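You operate a simulated robot arm through the tools that you are given. There is no shell and no other tool.

You are at the controls of a simulated robot arm. One attempt, no reset.

TASK
Brake the tool cart and move the TABS carton to the tabs drawer.
Fine: it lies in the open caps drawer; set it on the cart's top, shut that drawer before you open the other, and shut the tabs drawer at the end. Set down upright: brown carton.
Where things are to end (x, y in the base frame): brown carton within 60 mm of [650, 10].

Only the result counts: the job must be done as asked and must still hold three seconds after the hand-in. Knocking over, shifting, dropping, spilling or breaking anything else fails it. A push-on lid holds only when it is set on centred and level and pressed home; a screw cap is set on level and turned clockwise until tight.

THE ROBOT
A 7-joint arm with a two-finger parallel gripper, fixed in place. Base frame: the origin is at the foot of the arm, x ahead of it, y to its left, z up; the work surface is at about z = 518. Readings come in mm, rad, newtons and seconds.
With the tool pointing down near the work surface it reaches from about 100 to 620 mm from the base axis. Its first joint turns from -1.152 to 1.152 rad. Payload 1.57 kg.
Tool frame: the origin (TCP) lies between the finger pads and is the grasp point; the fingertips stand 30 mm ahead of it; z points along the fingers, y is the line along which they close. Largest opening 80 mm; finger width 17, thickness 12; the body of the gripper, 40 by 82 mm, starts 80 mm behind the TCP.
Orientation is that of the tool frame in the base frame, as a unit quaternion [w, x, y, z]. With the fingers straight down and closing along the base's y, the tool's x points along the base's -x, its y along +y and its z along -z.

THE INTERFACE
- The arm moves only by the tool jog_arm. Its arguments are lists of equal length, an entry for each row: "angular": the turn, a rotation vector about the tool's x, y, z in units of 6 degrees (1.0 is 6 degrees), a list of three; "delta_pos": the shift along the tool's x, y, z in units of 25 mm (1.0 is 25 mm), a list of three; "jaw": the gripper command, from -1 (fully open) to 1 (shut), values between in proportion. In form: {"angular": [[wx, wy, wz], ...], "delta_pos": [[dx, dy, dz], ...], "jaw": [jaw, ...]}. A call has 1 to 20 rows; each row shifts and turns the commanded pose from where the row before left it, along the tool's axes as they then stand. A call with a number of a shift or a turn outside -1 to 1 is refused whole. Each row takes 0.2 s and may step no farther than 50 mm and 0.15 rad from the row before; otherwise, or with a gripper value out of range, the whole call is refused. A pose out of reach is approached as far as the arm can. The call stops where the force on the tool passes 40 N (or 10 N more than at its start, if that is more) or the arm is blocked; 0.2 s more then pass. Each finger travels about 72 mm/s and halts on what it meets, pressing with about 23 N; the grip force reading is that of the motor and also rises with nothing between the fingers. The clock runs only during rows and for 0.2 s after the last one: add rows that do not move to give the fingers time. It gives the time, the measured TCP pose, the force on the tool (base axes), the opening and the grip force at its end, in the units of the frame above (readings bear some noise), with the torque about the TCP (base axes, N m) and any sound that the robot's microphone picked up.
- Cameras (640 x 400 px; columns grow to the right, rows downward): "scene" is fixed at [66.8, 450.7, 1416]; the picture's right is [-0.61, -0.79, 0.00], its down [-0.53, 0.41, -0.74] and it looks along [0.58, -0.45, -0.67] (base axes); focal length 338 px, centre (320, 200). "wrist" rides on the gripper at [72, -7, -122] in the tool frame; the picture's right is [0.09, 1.00, 0.00], its down [-0.84, 0.08, -0.54] and it looks along [-0.54, 0.05, 0.84] (tool axes); focal length 238 px, centre (320, 200). There is no depth. A picture from a camera that has moved, and an enlarged one, comes with that camera's place and axes in the base frame and with its lens.
- get_image(camera): a new picture of that camera. No time passes.
- enlarge(camera, box): a new picture of the part [left, top, right, bottom] of that camera's present view, enlarged. No time passes.
- finish_job(): hands the job in; it is judged then, once.

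Places have to be worked out from the pictures, the camera data and where the tool is seen. Open the gripper and draw the arm clear of the work before you hand the job in, unless the task says otherwise.

The tools are called after "Call:" as a command line: name --argument value ..., lists and objects as JSON in quotes. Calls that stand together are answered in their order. jog_arm: Moves the arm, as the interface text tells. Its arguments: {"type":"object","properties":{"angular":{"type":"array","items":{"type":"array","items":{"type":"number"}}},"delta_pos":{"type":"array","items":{"type":"array","items":{"type":"number"}}},"jaw":{"type":"array","items":{"type":"number"}}},"required":["angular","delta_pos","jaw"]} The other tools are called the same way: get_image (camera) takes a picture; enlarge (camera, box) takes an enlarged picture of a part of a camera's view; finish_job () hands the job in.

At the start:

```text
t: 0.0
tool_pos: [480.3, -176.2, 1048.9]
ee_rot: [-0.001, -0.001, 1.0, -0.001]
ft_force: [0.2, 0.2, 0.0]
wrist_torque: [0.0, -0.02, 0.02]
grip_width: 80.0
finger_force: 0.0
```

scene: 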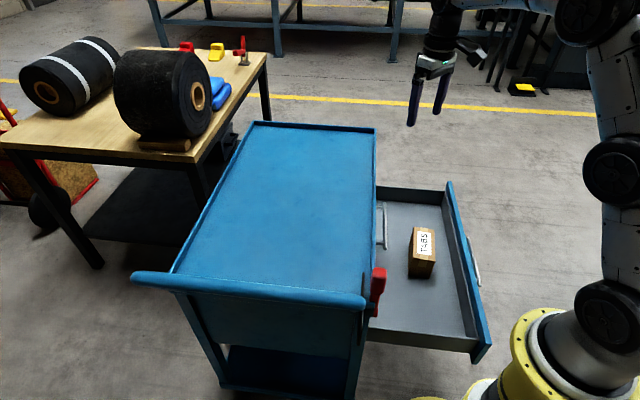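
wrist: 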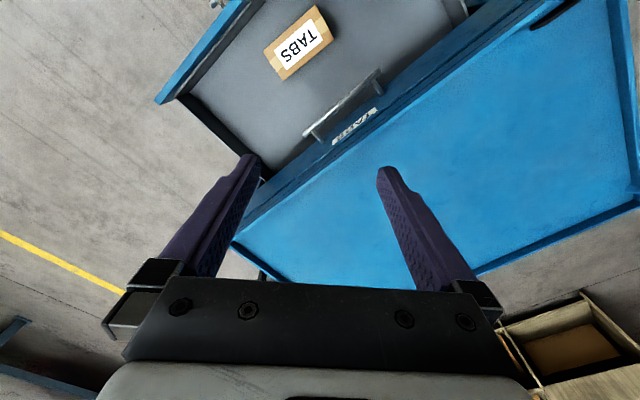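

I'll start by looking closely at the scene: the cart, the open drawer, the red lever (probably the brake) and the carton.

Call:
enlarge --camera "scene" --box '[320, 170, 500, 380]'

Call:
enlarge --camera "scene" --box '[120, 100, 400, 400]'

Call:
enlarge --camera "wrist" --box '[150, 0, 640, 200]'

```text
1.90 times, centred on (410, 275) of scene
camera zoom: at [66.8, 450.7, 1416.0], right [-0.61, -0.79, 0.0], down [-0.53, 0.41, -0.74], along [0.58, -0.45, -0.67], focal length 644 px, centre (149, 57)
```

zoom: 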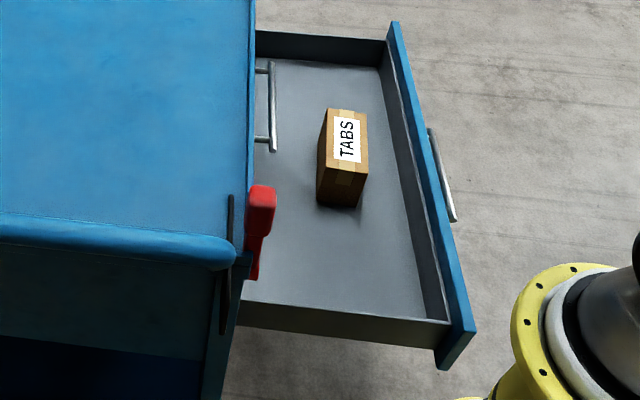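

```text
1.33 times, centred on (260, 250) of scene
camera zoom: at [66.8, 450.7, 1416.0], right [-0.61, -0.79, 0.0], down [-0.53, 0.41, -0.74], along [0.58, -0.45, -0.67], focal length 451 px, centre (400, 133)
```

zoom: 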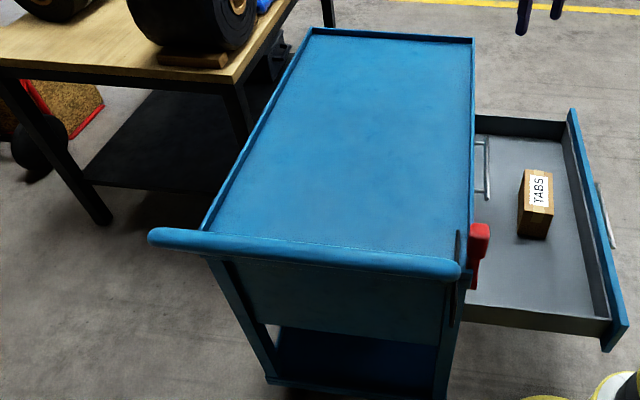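

```text
1.31 times, centred on (395, 100) of wrist
camera zoom: at [407.9, -182.8, 1171.3], right [-0.09, 1.0, 0.0], down [0.84, 0.08, 0.54], along [0.54, 0.05, -0.84], focal length 311 px, centre (222, 331)
```

zoom: 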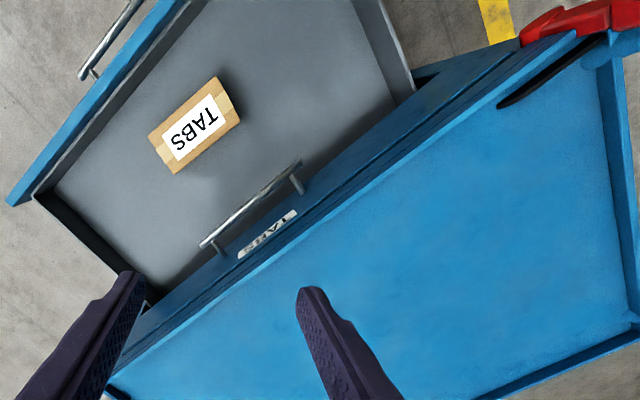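

The caps drawer stands open below a closed TABS drawer, and the cart sits at about 45° with its top near z≈800. The red lever is at its corner near (306,150). I'll turn the tool square to the cart front and move along it to look at the lever.

Call:
jog_arm --angular '[[0, 0, -0.9], [0, 0, -0.9], [0, 0, -0.9], [0, 0, -0.9], [0, 0, -0.9], [0, 0, -0.9], [0, 0, -0.9], [0, 0, -0.9], [0, 0, 0], [0, 0, 0], [0, 0, 0], [0, 0, 0], [0, 0, 0], [0, 0, 0], [0, 0, 0], [0, 0, 0], [0, 0, 0], [0, 0, 0], [0, 0, 0]]' --delta_pos '[[0, 0, 0], [0, 0, 0], [0, 0, 0], [0, 0, 0], [0, 0, 0], [0, 0, 0], [0, 0, 0], [0, 0, 0], [0, 0.9, 0], [0, 0.9, 0], [0, 0.9, 0], [0, 0.9, 0], [0, 0.9, 0], [0, 0.9, 0], [0, 0.9, 0], [0, 0.9, 0], [0, 0.9, 0], [0, 0.9, 0], [0, 0, 0]]' --jaw '[-1, -1, -1, -1, -1, -1, -1, -1, -1, -1, -1, -1, -1, -1, -1, -1, -1, -1, -1]'

Call:
get_image --camera "wrist"

Call:
get_image --camera "scene"

```text
t: 4.0
tool_pos: [325.7, -11.1, 1049.6]
ee_rot: [0.0, -0.368, 0.93, 0.0]
ft_force: [0.2, 0.6, -0.3]
wrist_torque: [-0.02, 0.02, -0.03]
grip_width: 80.0
finger_force: 0.1
```

```text
taken
camera wrist: at [277.8, -65.8, 1171.9], right [-0.75, 0.66, 0.0], down [0.56, 0.63, 0.54], along [0.36, 0.41, -0.84], focal length 238 px, centre (320, 200)
```

wrist: 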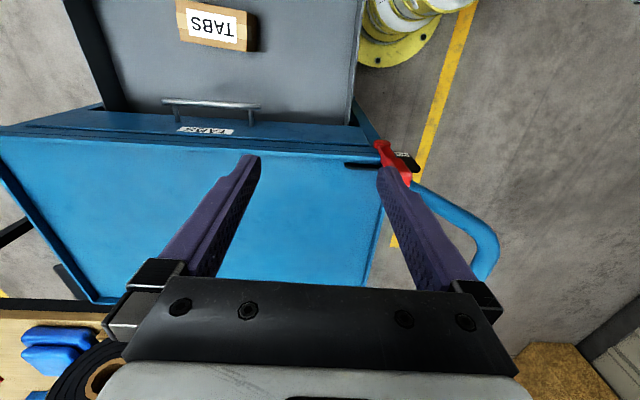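

```text
taken
```

scene: 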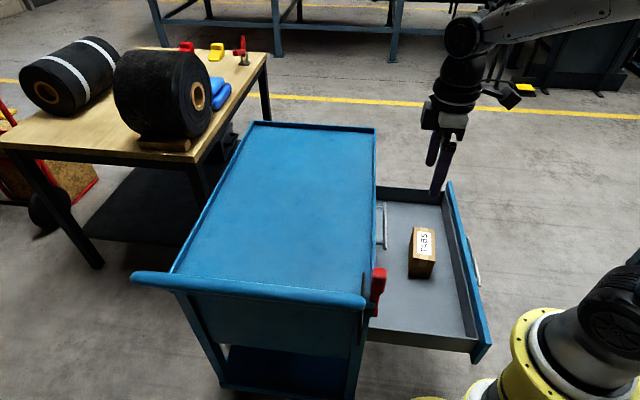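

The lever is visible at the corner next to the cart's push handle. I'll zoom in on it and the handle area.

Call:
enlarge --camera "wrist" --box '[330, 110, 450, 200]'

Call:
enlarge --camera "wrist" --box '[0, 0, 380, 240]'

Call:
enlarge --camera "scene" --box '[330, 230, 420, 330]'

```text
4.44 times, centred on (390, 155) of wrist
camera zoom: at [277.8, -65.8, 1171.9], right [-0.75, 0.66, 0.0], down [0.56, 0.63, 0.54], along [0.36, 0.41, -0.84], focal length 1059 px, centre (9, 400)
```

zoom: 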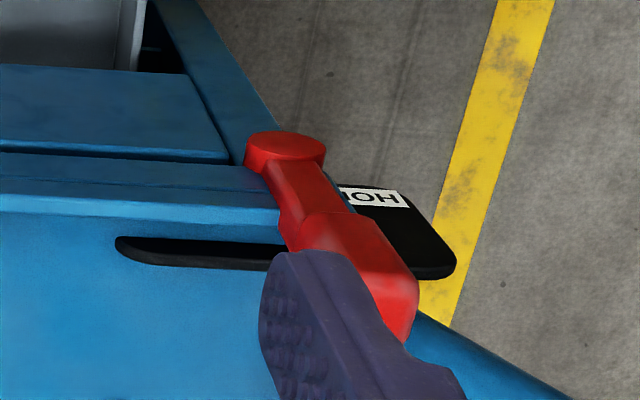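

```text
1.67 times, centred on (190, 120) of wrist
camera zoom: at [277.8, -65.8, 1171.9], right [-0.75, 0.66, 0.0], down [0.56, 0.63, 0.54], along [0.36, 0.41, -0.84], focal length 397 px, centre (537, 333)
```

zoom: 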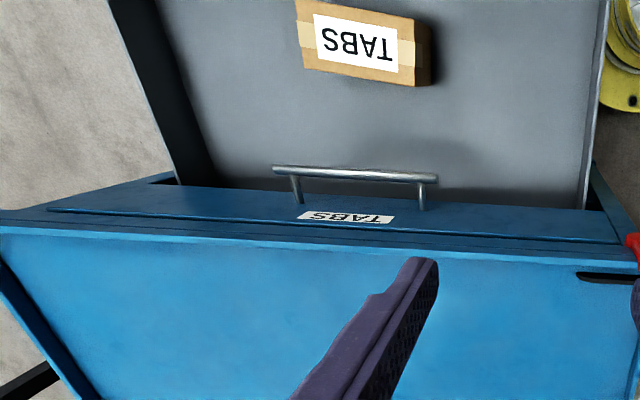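

```text
4.00 times, centred on (375, 280) of scene
camera zoom: at [66.8, 450.7, 1416.0], right [-0.61, -0.79, 0.0], down [-0.53, 0.41, -0.74], along [0.58, -0.45, -0.67], focal length 1353 px, centre (100, -120)
```

zoom: 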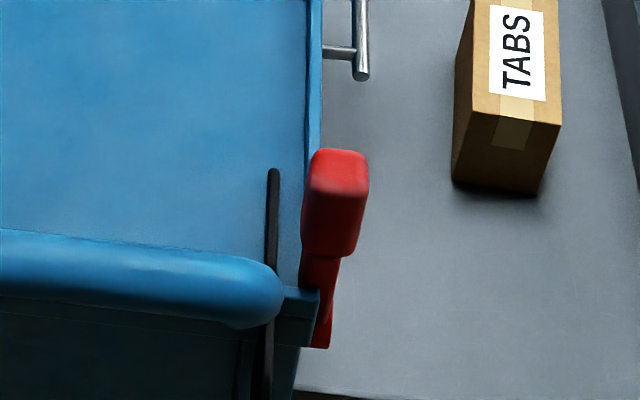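

The lever stands upright near (294,126), z≈740–890, in front of a black plate carrying an "HO…" label. I'll move in for a more frontal view so I can read the plate and see which way the lever swings.

Call:
jog_arm --angular '[[0, 0, -0.97], [0, 0, -0.97], [0, 0, -0.97], [0, 0, -0.97], [0, 0, -0.97], [0, 0, -0.97], [0, 0, -0.97], [0, 0, -0.97], [0, 0, 0], [0, 0, 0], [0, 0, 0], [0, 0, 0], [0, 0, 0], [0, -0.85, 0], [0, -0.85, 0], [0, -0.85, 0], [0, -0.85, 0], [0, 0, 0]]' --delta_pos '[[0, 0, 0], [0, 0, 0], [0, 0, 0], [0, 0, 0], [0, 0, 0], [0, 0, 0], [0, 0, 0], [0, 0, 0], [-0.08, 0.28, 0.96], [-0.08, 0.28, 0.96], [-0.08, 0.28, 0.96], [-0.08, 0.28, 0.96], [-0.08, 0.28, 0.96], [0, 0, 0], [0, 0, 0], [0, 0, 0], [0, 0, 0], [0, 0, 0]]' --jaw '[-1, -1, -1, -1, -1, -1, -1, -1, -1, -1, -1, -1, -1, -1, -1, -1, -1, -1]'

Call:
get_image --camera "wrist"

Call:
get_image --camera "scene"

```text
t: 7.8
tool_pos: [291.8, -0.5, 929.9]
ee_rot: [0.126, -0.695, 0.697, 0.126]
ft_force: [0.7, 0.4, 0.9]
wrist_torque: [0.01, 0.0, -0.01]
grip_width: 79.7
finger_force: 0.1
```

```text
taken
camera wrist: at [296.9, -112.1, 1018.1], right [-1.0, -0.08, -0.03], down [-0.07, 0.59, 0.8], along [-0.05, 0.8, -0.6], focal length 238 px, centre (320, 200)
```

wrist: 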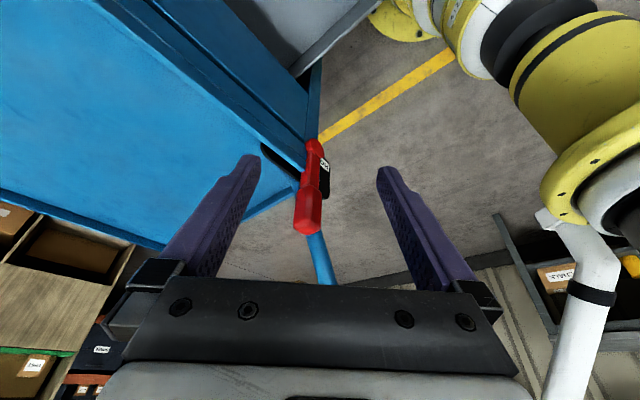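

```text
taken
```

scene: 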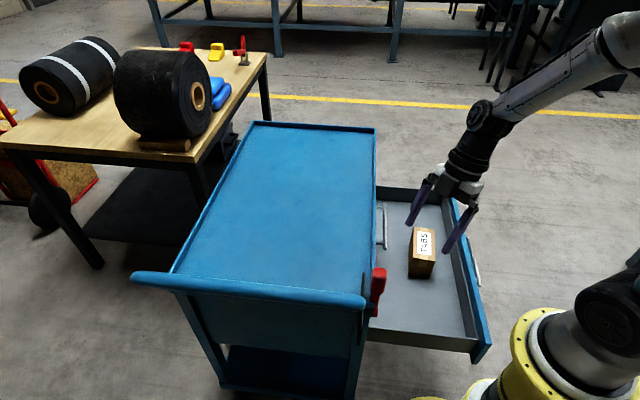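

Call:
enlarge --camera "wrist" --box '[240, 100, 400, 260]'

Call:
enlarge --camera "wrist" --box '[280, 120, 350, 200]'

```text
2.50 times, centred on (320, 180) of wrist
camera zoom: at [296.9, -112.1, 1018.1], right [-1.0, -0.08, -0.03], down [-0.07, 0.59, 0.8], along [-0.05, 0.8, -0.6], focal length 596 px, centre (320, 250)
```

zoom: 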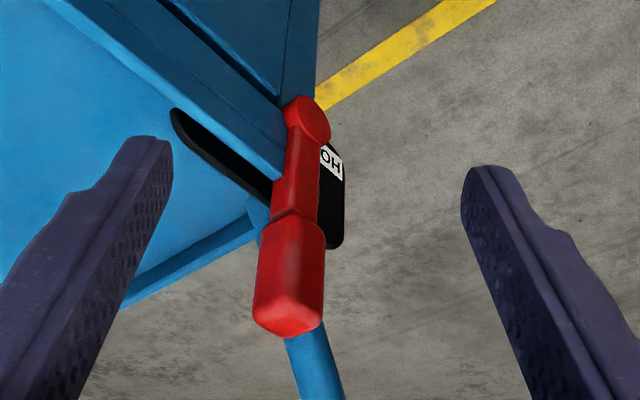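

```text
5.00 times, centred on (315, 160) of wrist
camera zoom: at [296.9, -112.1, 1018.1], right [-1.0, -0.08, -0.03], down [-0.07, 0.59, 0.8], along [-0.05, 0.8, -0.6], focal length 1192 px, centre (345, 400)
```

zoom: 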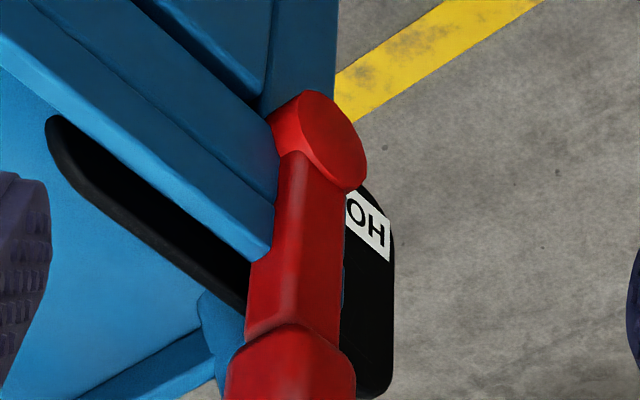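

The lever is upright in front of the plate, with "HO…" at the plate's left end beyond the cart's corner. I'll shift toward −x for a more frontal look so I can read the whole label.

Call:
jog_arm --angular '[[0, 0, 0.83], [0, 0, 0.83], [0, 0, 0.83], [0, 0, 0]]' --delta_pos '[[0.23, 0.93, 0.6], [0.23, 0.93, 0.6], [0.23, 0.93, 0.6], [0, 0, 0]]' --jaw '[-1, -1, -1, -1]'

Call:
get_image --camera "wrist"

Call:
enlarge --camera "wrist" --box '[240, 100, 400, 260]'

```text
t: 8.8
tool_pos: [220.8, 4.3, 882.6]
ee_rot: [0.109, -0.597, 0.782, 0.14]
ft_force: [0.4, 0.1, 0.1]
wrist_torque: [0.03, -0.03, 0.0]
grip_width: 79.7
finger_force: 0.0
```

```text
taken
camera wrist: at [207.5, -105.3, 972.6], right [-0.98, 0.16, 0.06], down [0.14, 0.59, 0.8], along [0.1, 0.79, -0.6], focal length 238 px, centre (320, 200)
```

wrist: 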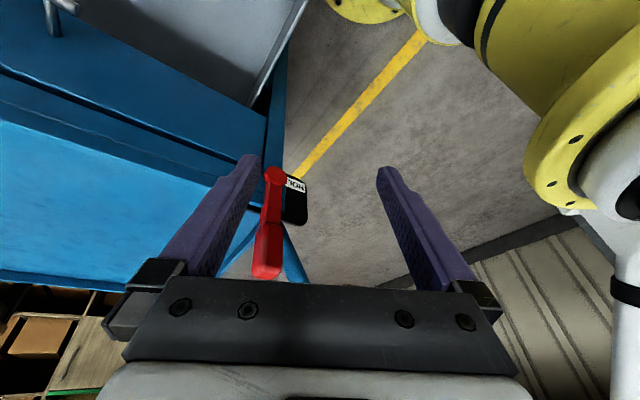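

```text
2.50 times, centred on (320, 180) of wrist
camera zoom: at [207.5, -105.3, 972.6], right [-0.98, 0.16, 0.06], down [0.14, 0.59, 0.8], along [0.1, 0.79, -0.6], focal length 596 px, centre (320, 250)
```

zoom: 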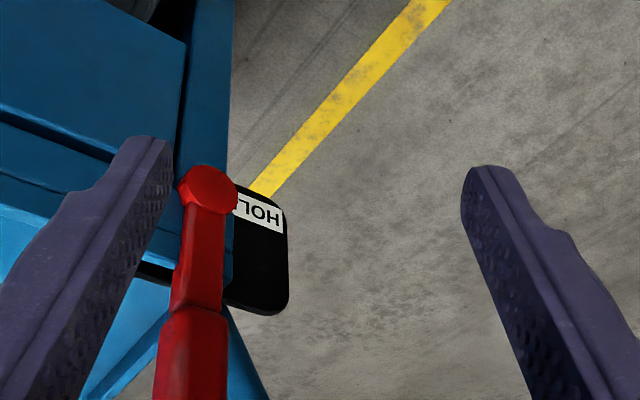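

The label reads "HOLD" and sits to the left of the hub at hub height, so I'll swing the upright lever left (toward −e, the push-handle side) to brake. First I rise and turn the tool back straight down, square to the cart.

Call:
jog_arm --angular '[[0, 0, 0], [0, 0, 0], [0, 0, 0], [0, 0, 0], [0, 0, -0.83], [0, 0, -0.83], [0, 0, -0.83], [0, 0.85, 0], [0, 0.85, 0], [0, 0.85, 0], [0, 0.85, 0], [0, 0, 0.956], [0, 0, 0.956], [0, 0, 0.956], [0, 0, 0.956], [0, 0, 0.956], [0, 0, 0.956], [0, 0, 0.956], [0, 0, 0.956], [0, 0, 0]]' --delta_pos '[[-0.34, 0.09, -0.936], [-0.34, 0.09, -0.936], [-0.34, 0.09, -0.936], [-0.34, 0.09, -0.936], [0, 0, 0], [0, 0, 0], [0, 0, 0], [0, 0, 0], [0, 0, 0], [0, 0, 0], [0, 0, 0], [0, 0, 0], [0, 0, 0], [0, 0, 0], [0, 0, 0], [0, 0, 0], [0, 0, 0], [0, 0, 0], [0, 0, 0], [0, 0, 0]]' --jaw '[-1, -1, -1, -1, -1, -1, -1, -1, -1, -1, -1, -1, -1, -1, 1, 1, 1, 1, 1, 1]'

```text
t: 13.0
tool_pos: [219.6, 3.1, 984.0]
ee_rot: [0.001, -0.372, 0.928, 0.0]
ft_force: [0.0, 0.3, 0.2]
wrist_torque: [0.03, 0.06, 0.03]
grip_width: 0.0
finger_force: 20.8
```

Tool is now straight down and closed. I'll move over to the right side of the lever (e≈170, n≈297 → (332,83)) staying high, then check the picture.

Call:
jog_arm --angular '[[0, 0, 0], [0, 0, 0], [0, 0, 0], [0, 0, 0], [0, 0, 0], [0, 0, 0], [0, 0, 0]]' --delta_pos '[[-0.909, -0.13, 0], [-0.909, -0.13, 0], [-0.909, -0.13, 0], [-0.909, -0.13, 0], [-0.909, -0.13, 0], [-0.909, -0.13, 0], [0, 0, 0]]' --jaw '[1, 1, 1, 1, 1, 1, 1]'

Call:
get_image --camera "wrist"

Call:
enlarge --camera "scene" --box '[320, 150, 500, 330]'

```text
t: 14.6
tool_pos: [331.1, 85.0, 982.0]
ee_rot: [0.0, -0.373, 0.928, -0.001]
ft_force: [0.1, 0.5, 0.1]
wrist_torque: [-0.01, 0.04, 0.03]
grip_width: 0.2
finger_force: 20.9
```

```text
taken
camera wrist: at [284.2, 29.2, 1105.2], right [-0.76, 0.65, 0.0], down [0.55, 0.64, 0.54], along [0.35, 0.41, -0.84], focal length 238 px, centre (320, 200)
```

wrist: 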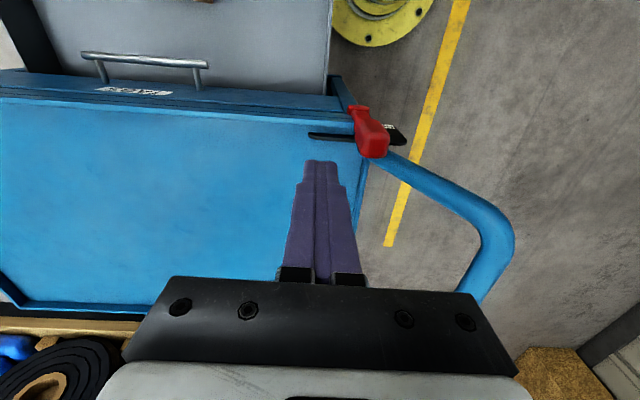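

```text
2.22 times, centred on (410, 240) of scene
camera zoom: at [66.8, 450.7, 1416.0], right [-0.61, -0.79, 0.0], down [-0.53, 0.41, -0.74], along [0.58, -0.45, -0.67], focal length 752 px, centre (120, 111)
```

zoom: 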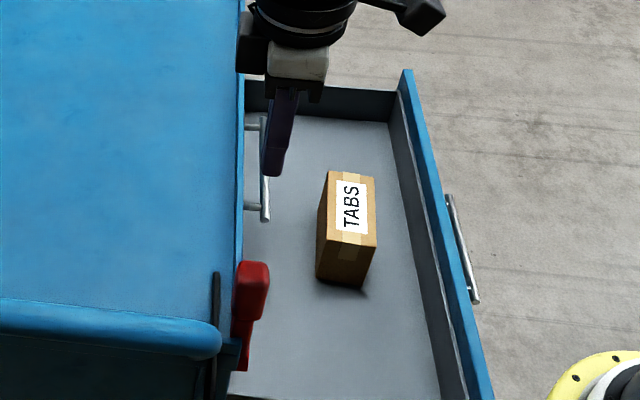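

Geometry is consistent with the picture. Lowering so the fingertips are level with the lever's grip (TCP z≈872), to the lever's right.

Call:
jog_arm --angular '[[0, 0, 0], [0, 0, 0], [0, 0, 0], [0, 0, 0], [0, 0, 0], [0, 0, 0]]' --delta_pos '[[0, 0, 0.88], [0, 0, 0.88], [0, 0, 0.88], [0, 0, 0.88], [0, 0, 0.88], [0, 0, 0]]' --jaw '[1, 1, 1, 1, 1, 1]'

Call:
get_image --camera "wrist"

Call:
enlarge --camera "scene" --box '[320, 200, 440, 320]'

```text
t: 16.0
tool_pos: [331.8, 85.0, 873.2]
ee_rot: [0.0, -0.373, 0.928, 0.001]
ft_force: [0.0, 0.4, 0.4]
wrist_torque: [0.01, 0.03, 0.01]
grip_width: 0.0
finger_force: 21.4
```

```text
taken
camera wrist: at [284.3, 29.1, 994.4], right [-0.76, 0.65, 0.0], down [0.55, 0.64, 0.54], along [0.35, 0.41, -0.84], focal length 238 px, centre (320, 200)
```

wrist: 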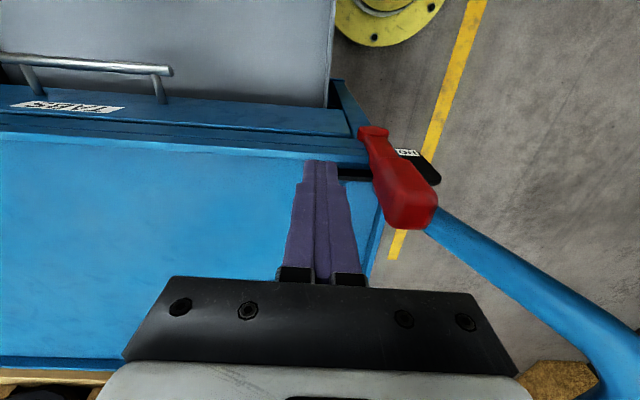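

```text
3.33 times, centred on (380, 260) of scene
camera zoom: at [66.8, 450.7, 1416.0], right [-0.61, -0.79, 0.0], down [-0.53, 0.41, -0.74], along [0.58, -0.45, -0.67], focal length 1128 px, centre (120, 0)
```

zoom: 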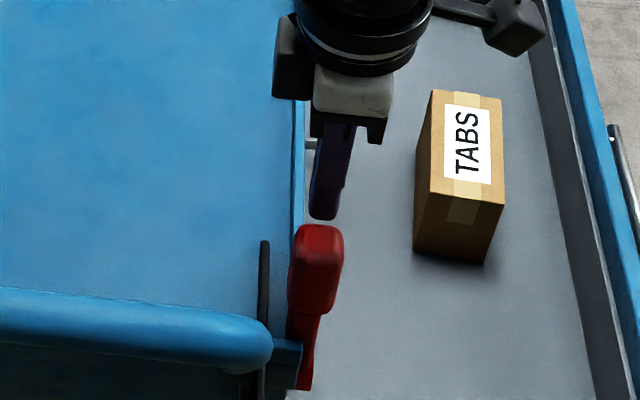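

The fingertips are to the right of the lever with about 25 mm gap. I'll push gently in −e (tool +y) along the lever's arc for the first ~20° and watch the force.

Call:
jog_arm --angular '[[0, 0, 0], [0, 0, 0], [0, 0, 0], [0, 0, 0], [0, 0, 0], [0, 0, 0], [0, 0, 0], [0, 0, 0]]' --delta_pos '[[0, 0.4, 0], [0, 0.4, 0], [0, 0.4, 0], [0, 0.4, 0], [0, 0.4, 0], [0, 0.4, 0], [0, 0.4, 0.05], [0, 0, 0]]' --jaw '[1, 1, 1, 1, 1, 1, 1, 1]'

Call:
get_image --camera "wrist"

Call:
enlarge --camera "scene" --box '[320, 200, 440, 320]'

```text
t: 17.8
tool_pos: [282.9, 135.1, 872.1]
ee_rot: [0.0, -0.373, 0.928, 0.0]
ft_force: [0.7, -0.2, -0.2]
wrist_torque: [0.0, 0.02, -0.01]
grip_width: 0.1
finger_force: 21.5
```

```text
taken
camera wrist: at [235.5, 80.0, 994.6], right [-0.76, 0.65, 0.0], down [0.55, 0.64, 0.54], along [0.35, 0.41, -0.84], focal length 238 px, centre (320, 200)
```

wrist: 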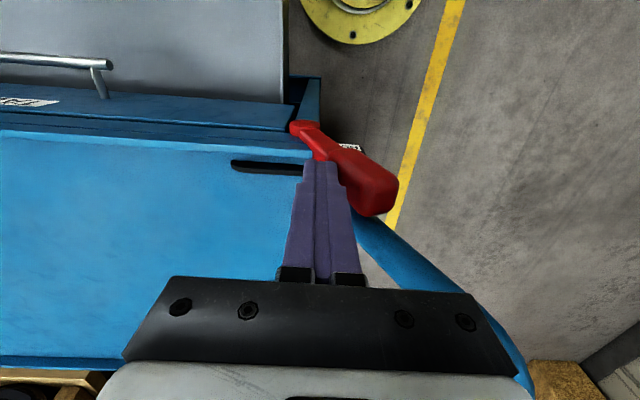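

```text
3.33 times, centred on (380, 260) of scene
camera zoom: at [66.8, 450.7, 1416.0], right [-0.61, -0.79, 0.0], down [-0.53, 0.41, -0.74], along [0.58, -0.45, -0.67], focal length 1128 px, centre (120, 0)
```

zoom: 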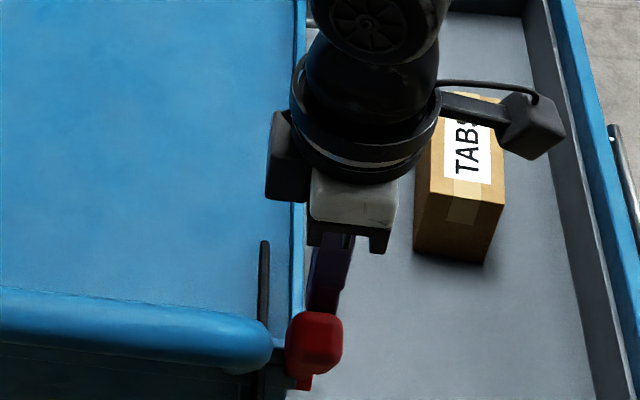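

The lever swings freely (almost no force) and the cart hasn't moved. Continuing along the arc to about 60°.

Call:
jog_arm --angular '[[0, 0, 0], [0, 0, 0], [0, 0, 0], [0, 0, 0], [0, 0, 0], [0, 0, 0], [0, 0, 0]]' --delta_pos '[[0, 0.4, 0.24], [0, 0.47, 0.25], [0, 0.47, 0.25], [0, 0.39, 0.36], [0, 0.39, 0.36], [0, 0, 0], [0, 0, 0]]' --jaw '[1, 1, 1, 1, 1, 1, 1]'

Call:
get_image --camera "wrist"

Call:
enlarge --camera "scene" --box '[300, 200, 440, 340]'

```text
t: 19.1
tool_pos: [248.9, 170.8, 840.8]
ee_rot: [0.002, -0.367, 0.93, 0.0]
ft_force: [1.4, -13.8, 7.7]
wrist_torque: [1.46, -0.07, -0.34]
grip_width: 0.0
finger_force: 21.0
stopped in row 6: the force on the tool passed its limit at 55 N (the readings are from after the stop); the commanded pose is now the measured one
```

```text
taken
camera wrist: at [200.8, 116.2, 962.0], right [-0.75, 0.66, 0.0], down [0.56, 0.63, 0.55], along [0.36, 0.41, -0.84], focal length 238 px, centre (320, 200)
```

wrist: 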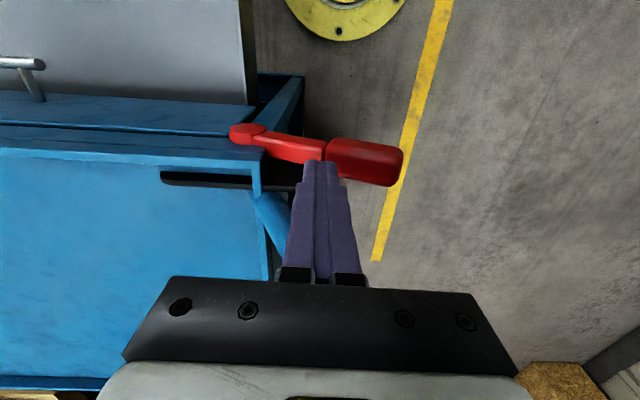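

```text
2.86 times, centred on (370, 270) of scene
camera zoom: at [66.7, 450.3, 1416.1], right [-0.61, -0.79, 0.0], down [-0.53, 0.41, -0.74], along [0.58, -0.45, -0.67], focal length 966 px, centre (177, 0)
```

zoom: 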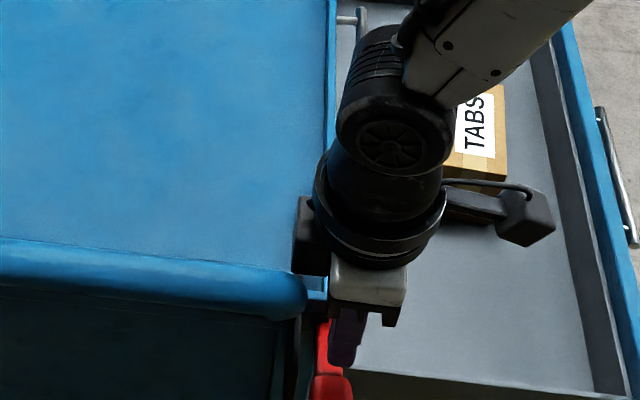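

The push stopped at ~55 N with the lever at roughly 58°, likely its end stop. I'll back the finger off upward and look at the lever and cart position.

Call:
jog_arm --angular '[[0, 0, 0], [0, 0, 0], [0, 0, 0], [0, 0, 0], [0, 0, 0], [0, 0, 0]]' --delta_pos '[[0, -0.3, -0.4], [0, -0.3, -0.8], [0, 0, -0.9], [0, 0, -0.9], [0, 0, -0.9], [0, 0, 0]]' --jaw '[1, 1, 1, 1, 1, 1]'

Call:
get_image --camera "wrist"

Call:
get_image --camera "scene"

```text
t: 20.4
tool_pos: [257.9, 159.8, 937.4]
ee_rot: [0.002, -0.369, 0.929, 0.001]
ft_force: [0.7, -0.2, -0.5]
wrist_torque: [-0.01, 0.0, 0.01]
grip_width: 0.0
finger_force: 21.3
```

```text
taken
camera wrist: at [210.4, 104.5, 1058.4], right [-0.75, 0.66, 0.0], down [0.55, 0.63, 0.55], along [0.36, 0.41, -0.84], focal length 238 px, centre (320, 200)
```

wrist: 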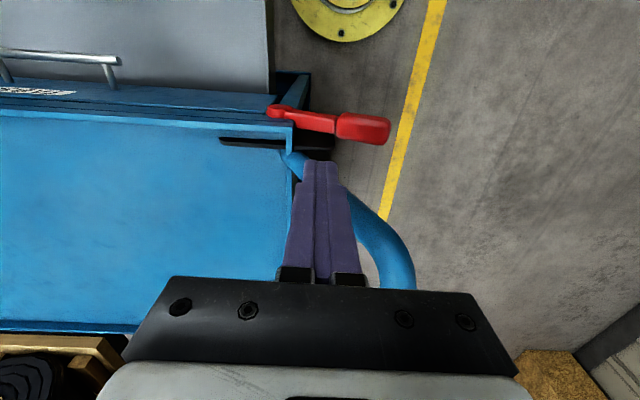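

```text
taken
```

scene: 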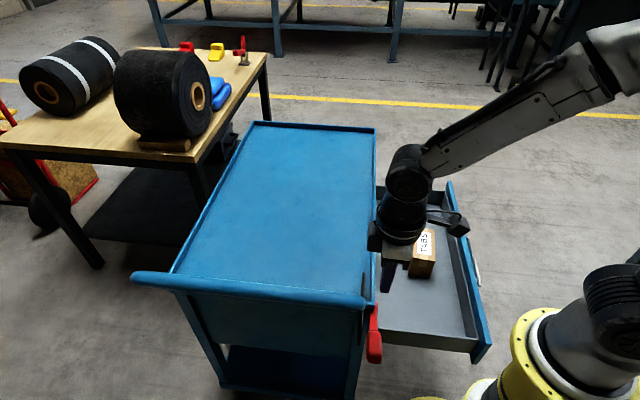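

The lever now leans left ~65° toward HOLD and the cart hasn't moved. To be sure it's fully home I'll press once more near its tip from above in small steps.

Call:
jog_arm --angular '[[0, 0, 0], [0, 0, 0], [0, 0, 0], [0, 0, 0], [0, 0, 0], [0, 0, 0], [0, 0, 0], [0, 0, 0], [0, 0, 0], [0, 0, 0], [0, 0, 0], [0, 0, 0], [0, 0, 0], [0, 0, 0], [0, 0, 0]]' --delta_pos '[[0, 0.8, 0], [0, 0.8, 0], [0, 0, 0.9], [0, 0, 0.9], [0, 0, 0.9], [0, 0, 0.9], [0, 0.05, 0.2], [0, 0.05, 0.2], [0, 0.05, 0.2], [0, 0.05, 0.2], [0, 0.05, 0.2], [0, 0.05, 0.2], [0, 0.05, 0.2], [0, 0.05, 0.2], [0, 0, 0]]' --jaw '[1, 1, 1, 1, 1, 1, 1, 1, 1, 1, 1, 1, 1, 1, 1]'

Call:
get_image --camera "wrist"

Call:
get_image --camera "scene"

```text
t: 21.6
tool_pos: [234.8, 191.9, 881.5]
ee_rot: [0.01, -0.369, 0.929, 0.002]
ft_force: [-0.5, -1.8, 1.5]
wrist_torque: [0.24, 0.09, -0.04]
grip_width: 0.0
finger_force: 21.1
stopped in row 5: the force on the tool passed its limit at 74 N (the readings are from after the stop); the commanded pose is now the measured one
```

```text
taken
camera wrist: at [185.0, 135.6, 1001.3], right [-0.75, 0.66, 0.0], down [0.55, 0.62, 0.56], along [0.37, 0.42, -0.83], focal length 238 px, centre (320, 200)
```

wrist: 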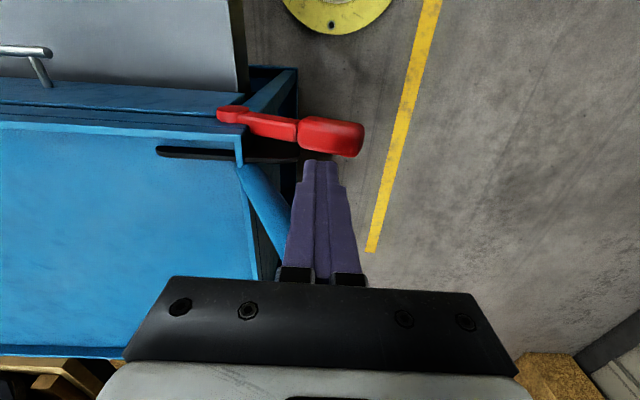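

```text
taken
```

scene: 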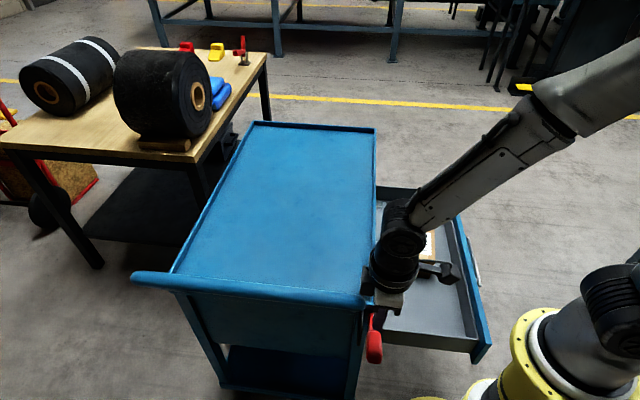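

The push stopped unexpectedly early (fingertips at z≈851). I'll zoom in to see what is touching.

Call:
enlarge --camera "wrist" --box '[200, 80, 400, 230]'

Call:
enlarge --camera "scene" --box '[330, 220, 450, 370]'

```text
2.67 times, centred on (300, 155) of wrist
camera zoom: at [185.0, 135.6, 1001.3], right [-0.75, 0.66, 0.0], down [0.55, 0.62, 0.56], along [0.37, 0.42, -0.83], focal length 636 px, centre (373, 320)
```

zoom: 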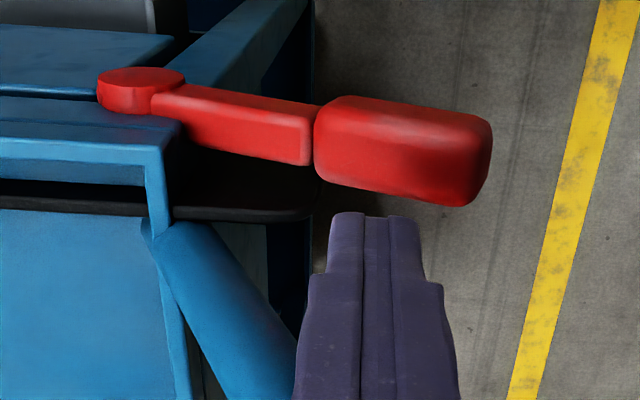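

```text
2.67 times, centred on (390, 295) of scene
camera zoom: at [66.8, 450.7, 1416.0], right [-0.61, -0.79, 0.0], down [-0.53, 0.41, -0.74], along [0.58, -0.45, -0.67], focal length 902 px, centre (133, -53)
```

zoom: 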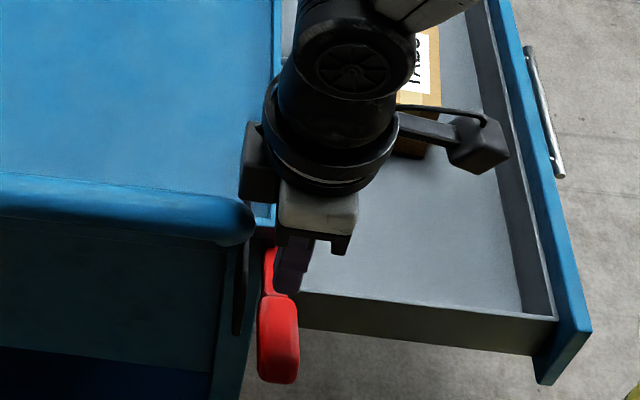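

The fingers aren't touching the lever. The gripper body met the cart's raised push handle (bar at z≈940), so the earlier stop may have been the handle too. I'll lift clear, tilt the tool so its body leans outward away from the handle, and come down over the lever's tip again.

Call:
jog_arm --angular '[[0, 0, 0], [0, 0, 0], [0, 0, 0], [0, 0, 0], [0, -0.86, 0], [0, -0.86, 0], [0, -0.86, 0], [0, -0.86, 0], [0, -0.86, 0], [0, 0, 0]]' --delta_pos '[[0, 0, -0.8], [0, 0, -0.8], [0, 0, -0.8], [0.8, 0.3, 0], [0, 0, 0], [0, 0, 0], [0, 0, 0], [0, 0, 0], [0, 0, 0], [0, 0, 0]]' --jaw '[1, 1, 1, 1, 1, 1, 1, 1, 1, 1]'

Call:
get_image --camera "wrist"

Call:
get_image --camera "scene"

```text
t: 23.9
tool_pos: [213.0, 182.4, 939.2]
ee_rot: [0.215, -0.359, 0.904, 0.084]
ft_force: [-0.4, 0.1, -0.4]
wrist_torque: [-0.01, -0.01, 0.01]
grip_width: 0.2
finger_force: 21.4
```

```text
taken
camera wrist: at [130.5, 95.5, 1016.1], right [-0.74, 0.67, -0.04], down [0.31, 0.4, 0.86], along [0.59, 0.63, -0.51], focal length 238 px, centre (320, 200)
```

wrist: 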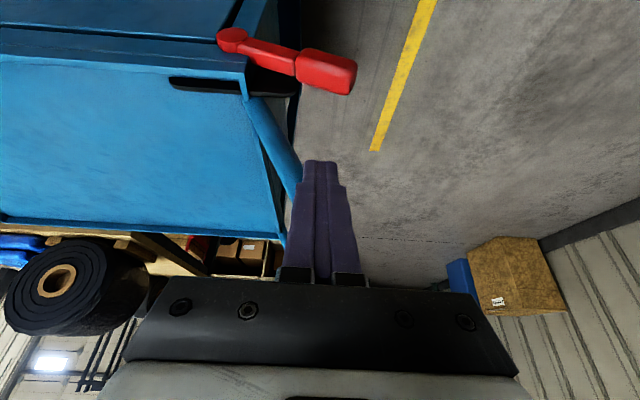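

```text
taken
```

scene: 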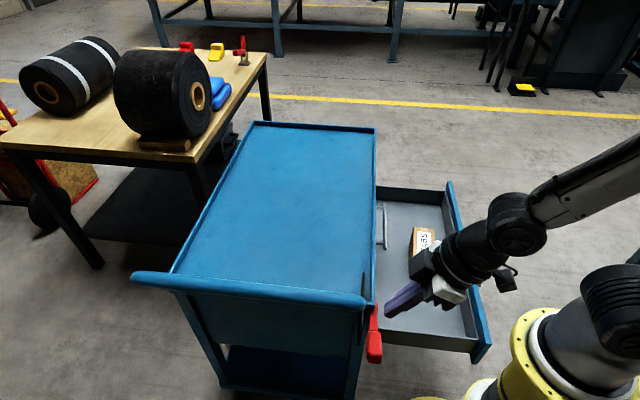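

The pose is clear of the handle, and the lever is at ~66° with its tip near (207,213,794). Now I'll go straight down onto the grip, with fine steps near contact.

Call:
jog_arm --angular '[[0, 0, 0], [0, 0, 0], [0, 0, 0], [0, 0, 0], [0, 0, 0], [0, 0, 0], [0, 0, 0], [0, 0, 0], [0, 0, 0], [0, 0, 0], [0, 0, 0], [0, 0, 0], [0, 0, 0], [0, 0, 0]]' --delta_pos '[[0.4, 0, 0.8], [0.4, 0, 0.8], [0.4, 0, 0.8], [0.09, 0, 0.18], [0.09, 0, 0.18], [0.09, 0, 0.18], [0.09, 0, 0.18], [0.09, 0, 0.18], [0.09, 0, 0.18], [0.09, 0, 0.18], [0.09, 0, 0.18], [0.09, 0, 0.18], [0.09, 0, 0.18], [0, 0, 0]]' --jaw '[1, 1, 1, 1, 1, 1, 1, 1, 1, 1, 1, 1, 1, 1]'

Call:
get_image --camera "wrist"

Call:
get_image --camera "scene"

```text
t: 26.4
tool_pos: [213.1, 183.2, 833.8]
ee_rot: [0.217, -0.36, 0.903, 0.086]
ft_force: [-8.7, -16.1, 20.6]
wrist_torque: [-0.2, 0.28, 0.12]
grip_width: 0.0
finger_force: 21.5
stopped in row 12: the force on the tool passed its limit at 57 N (the readings are from after the stop); the commanded pose is now the measured one
```

```text
taken
camera wrist: at [132.5, 95.7, 909.4], right [-0.74, 0.67, -0.04], down [0.31, 0.4, 0.86], along [0.59, 0.63, -0.51], focal length 238 px, centre (320, 200)
```

wrist: 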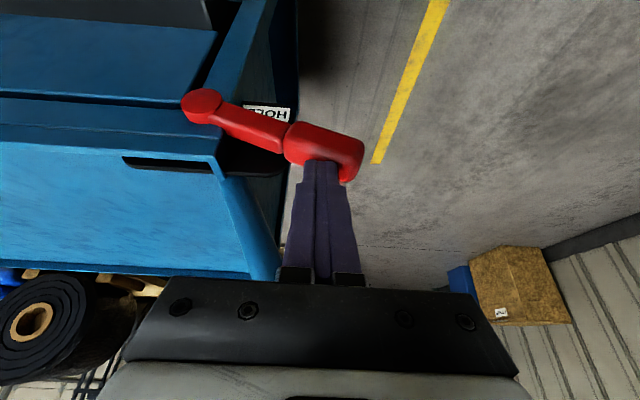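

```text
taken
```

scene: 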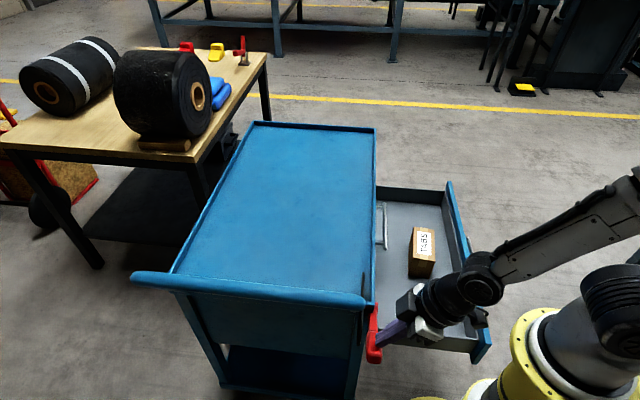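

The fingers pressed the grip with 57 N and it didn't move, so the lever is on its end stop at HOLD and the cart is braked. Now I'll retract upward, untilt, and travel toward the carton.

Call:
jog_arm --angular '[[0, 0, 0], [0, 0, 0], [0, 0, 0], [0, 0, 0], [0, 0, 0], [0, 0.9, 0], [0, 0.9, 0], [0, 0.9, 0], [0, 0.9, 0], [0, 0.9, 0], [0, 0, 0]]' --delta_pos '[[0.3, 0, -0.8], [-0.2, 0, -0.8], [-0.4, 0, -0.8], [-0.4, -0.5, -0.8], [-0.4, -0.8, -0.8], [0, -0.8, 0], [0, -0.8, 0], [0, -0.8, 0], [0, -0.8, 0], [0, -0.8, 0], [0, 0, 0]]' --jaw '[1, 1, 1, 1, 1, 1, 1, 1, 1, 1, 1]'

Call:
get_image --camera "scene"

```text
t: 28.8
tool_pos: [291.3, 73.3, 933.2]
ee_rot: [-0.002, -0.37, 0.929, -0.001]
ft_force: [0.2, -0.1, 0.4]
wrist_torque: [0.02, 0.02, -0.03]
grip_width: 0.2
finger_force: 21.2
```

```text
taken
```

scene: 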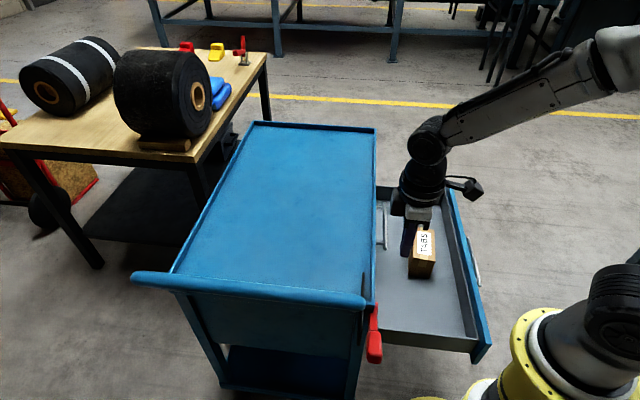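

Lever rests at HOLD. Moving above the carton at z≈900 with jaws opening, to measure its pose.

Call:
jog_arm --angular '[[0, 0, 0], [0, 0, 0], [0, 0, 0], [0, 0, 0], [0, 0, 0], [0, 0, 0], [0, 0, 0], [0, 0, 0], [0, 0, 0], [0, 0, 0], [0, 0, 0], [0, 0, 0]]' --delta_pos '[[0.4, -0.99, 0.12], [0.4, -0.99, 0.12], [0.4, -0.99, 0.12], [0.4, -0.99, 0.12], [0.4, -0.99, 0.12], [0.4, -0.99, 0.12], [0.4, -0.99, 0.12], [0.4, -0.99, 0.12], [0.4, -0.99, 0.12], [0.4, -0.99, 0.12], [0.4, -0.99, 0.12], [0, 0, 0]]' --jaw '[1, 1, 1, -1, -1, -1, -1, -1, -1, -1, -1, -1]'

Call:
get_image --camera "wrist"

Call:
enlarge --camera "scene" --box '[360, 170, 500, 370]'

```text
t: 31.4
tool_pos: [397.3, -200.5, 901.7]
ee_rot: [-0.002, -0.37, 0.929, -0.001]
ft_force: [-0.5, 0.8, 0.1]
wrist_torque: [0.03, -0.03, 0.05]
grip_width: 79.9
finger_force: 0.1
```

```text
taken
camera wrist: at [349.6, -255.0, 1023.2], right [-0.75, 0.66, 0.0], down [0.56, 0.63, 0.54], along [0.36, 0.4, -0.84], focal length 238 px, centre (320, 200)
```

wrist: 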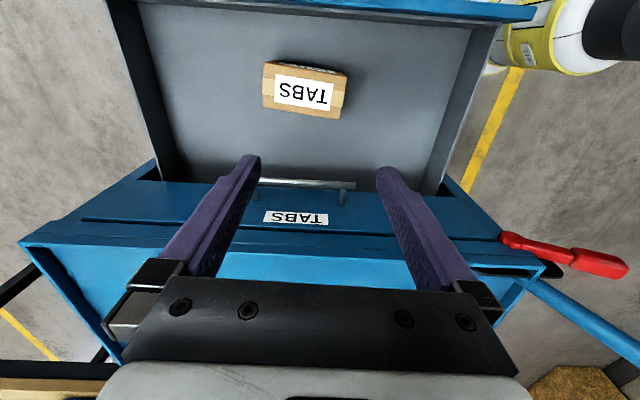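

```text
2.00 times, centred on (430, 270) of scene
camera zoom: at [66.8, 450.7, 1416.0], right [-0.61, -0.79, 0.0], down [-0.53, 0.41, -0.74], along [0.58, -0.45, -0.67], focal length 676 px, centre (100, 60)
```

zoom: 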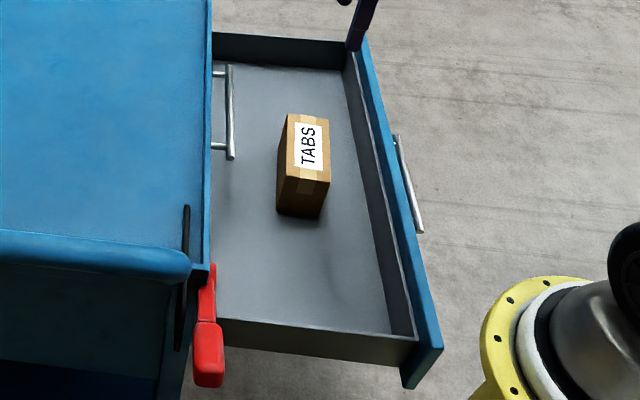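

I'll zoom in to measure the carton corners, handle and drawer edges.

Call:
enlarge --camera "wrist" --box '[240, 40, 370, 130]'

Call:
enlarge --camera "wrist" --box '[60, 0, 560, 300]'

Call:
enlarge --camera "scene" --box '[400, 215, 450, 290]'

```text
4.44 times, centred on (305, 85) of wrist
camera zoom: at [349.6, -255.0, 1023.2], right [-0.75, 0.66, 0.0], down [0.56, 0.63, 0.54], along [0.36, 0.4, -0.84], focal length 1059 px, centre (387, 711)
```

zoom: 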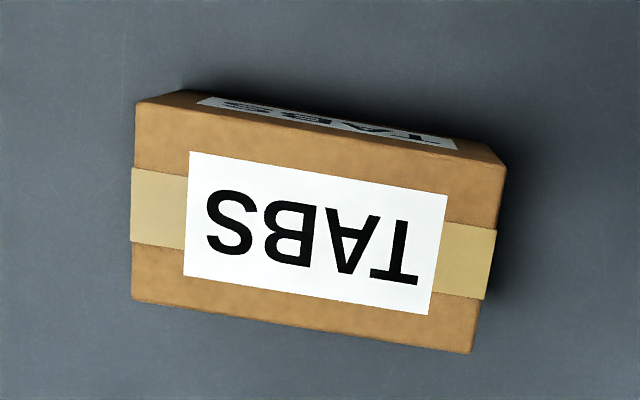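

```text
1.28 times, centred on (310, 150) of wrist
camera zoom: at [349.6, -255.0, 1023.2], right [-0.75, 0.66, 0.0], down [0.56, 0.63, 0.54], along [0.36, 0.4, -0.84], focal length 305 px, centre (333, 264)
```

zoom: 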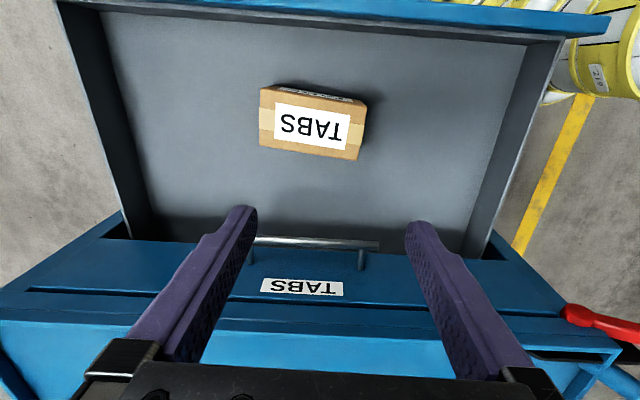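

```text
5.33 times, centred on (425, 252) of scene
camera zoom: at [66.8, 450.7, 1416.0], right [-0.61, -0.79, 0.0], down [-0.53, 0.41, -0.74], along [0.58, -0.45, -0.67], focal length 1804 px, centre (-240, -80)
```

zoom: 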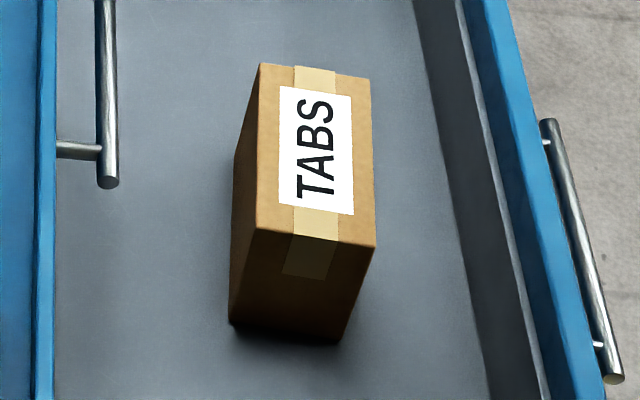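

The carton's top is 126×64 mm, centred at about (410,−227), z≈612, standing on the drawer floor at z≈518 with its long axis at 130°. I'll turn the gripper to close across the 64 mm side and centre over it.

Call:
jog_arm --angular '[[0, 0, 0.973], [0, 0, 0.973], [0, 0, 0.973], [0, 0, 0.973], [0, 0, 0.973], [0, 0, 0.973], [0, 0, 0.973], [0, 0, 0.973], [0, 0, 0.973], [0, 0, 0.973], [0, 0, 0.973], [0, 0, 0.973], [0, 0, 0.973], [0, 0, 0.973], [0, 0, 0.973], [0, 0, 0.973], [0, 0, 0], [0, 0, 0], [0, 0, 0]]' --delta_pos '[[0, 0, 0], [0, 0, 0], [0, 0, 0], [0, 0, 0], [0, 0, 0], [0, 0, 0], [0, 0, 0], [0, 0, 0], [0, 0, 0], [0, 0, 0], [0, 0, 0], [0, 0, 0], [0, 0, 0], [0, 0, 0], [0, 0, 0], [0, 0, 0], [-0.565, -0.14, 0], [-0.565, -0.14, 0], [0, 0, 0]]' --jaw '[-1, -1, -1, -1, -1, -1, -1, -1, -1, -1, -1, -1, -1, -1, -1, -1, -1, -1, -1]'

Call:
get_image --camera "wrist"

Call:
get_image --camera "scene"

```text
t: 35.4
tool_pos: [410.9, -226.3, 901.5]
ee_rot: [0.0, 0.424, 0.906, -0.001]
ft_force: [0.3, 0.0, -0.4]
wrist_torque: [-0.03, -0.02, -0.01]
grip_width: 80.0
finger_force: 0.2
```

```text
taken
camera wrist: at [360.2, -176.6, 1023.4], right [0.7, 0.71, 0.0], down [0.6, -0.59, 0.54], along [0.38, -0.38, -0.84], focal length 238 px, centre (320, 200)
```

wrist: 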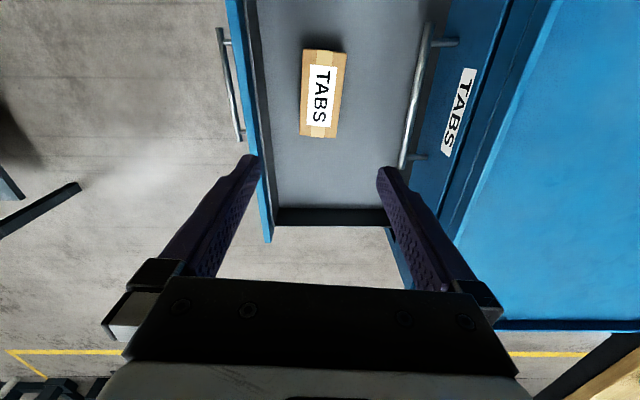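

```text
taken
```

scene: 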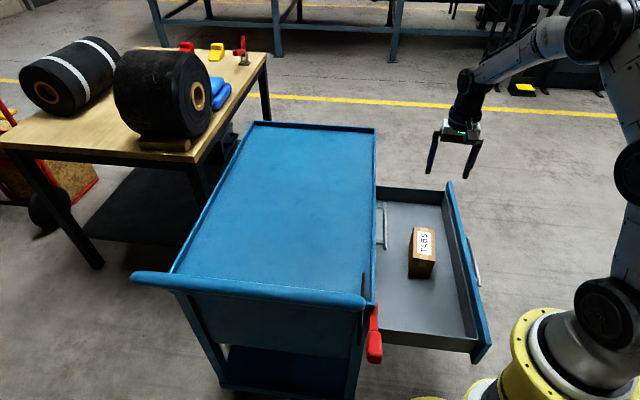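

Let me verify the carton's centre from this new viewpoint before descending.

Call:
enlarge --camera "wrist" --box '[270, 30, 390, 150]'

Call:
enlarge --camera "wrist" --box '[200, 0, 640, 260]'

```text
3.33 times, centred on (330, 90) of wrist
camera zoom: at [360.2, -176.6, 1023.4], right [0.7, 0.71, 0.0], down [0.6, -0.59, 0.54], along [0.38, -0.38, -0.84], focal length 794 px, centre (287, 567)
```

zoom: 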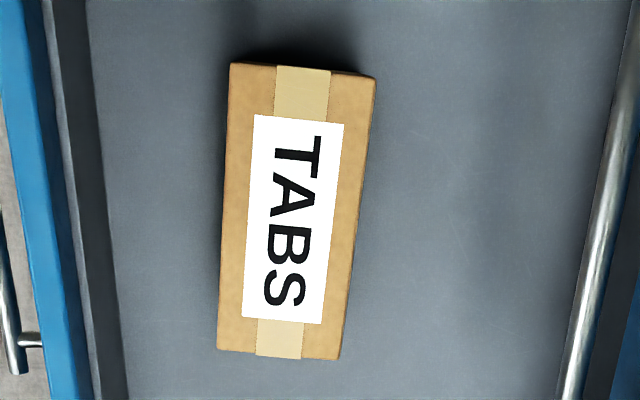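

```text
1.45 times, centred on (420, 130) of wrist
camera zoom: at [360.2, -176.6, 1023.4], right [0.7, 0.71, 0.0], down [0.6, -0.59, 0.54], along [0.38, -0.38, -0.84], focal length 347 px, centre (174, 302)
```

zoom: 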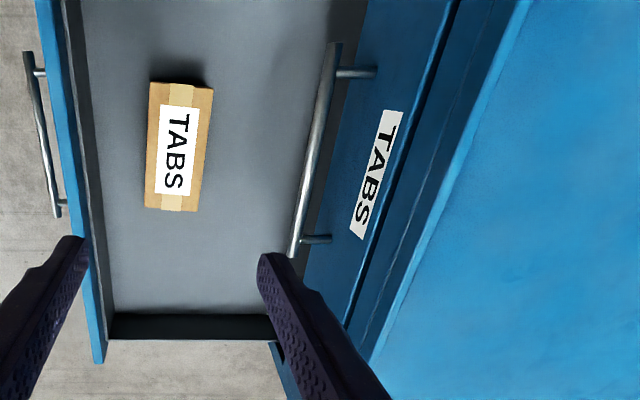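

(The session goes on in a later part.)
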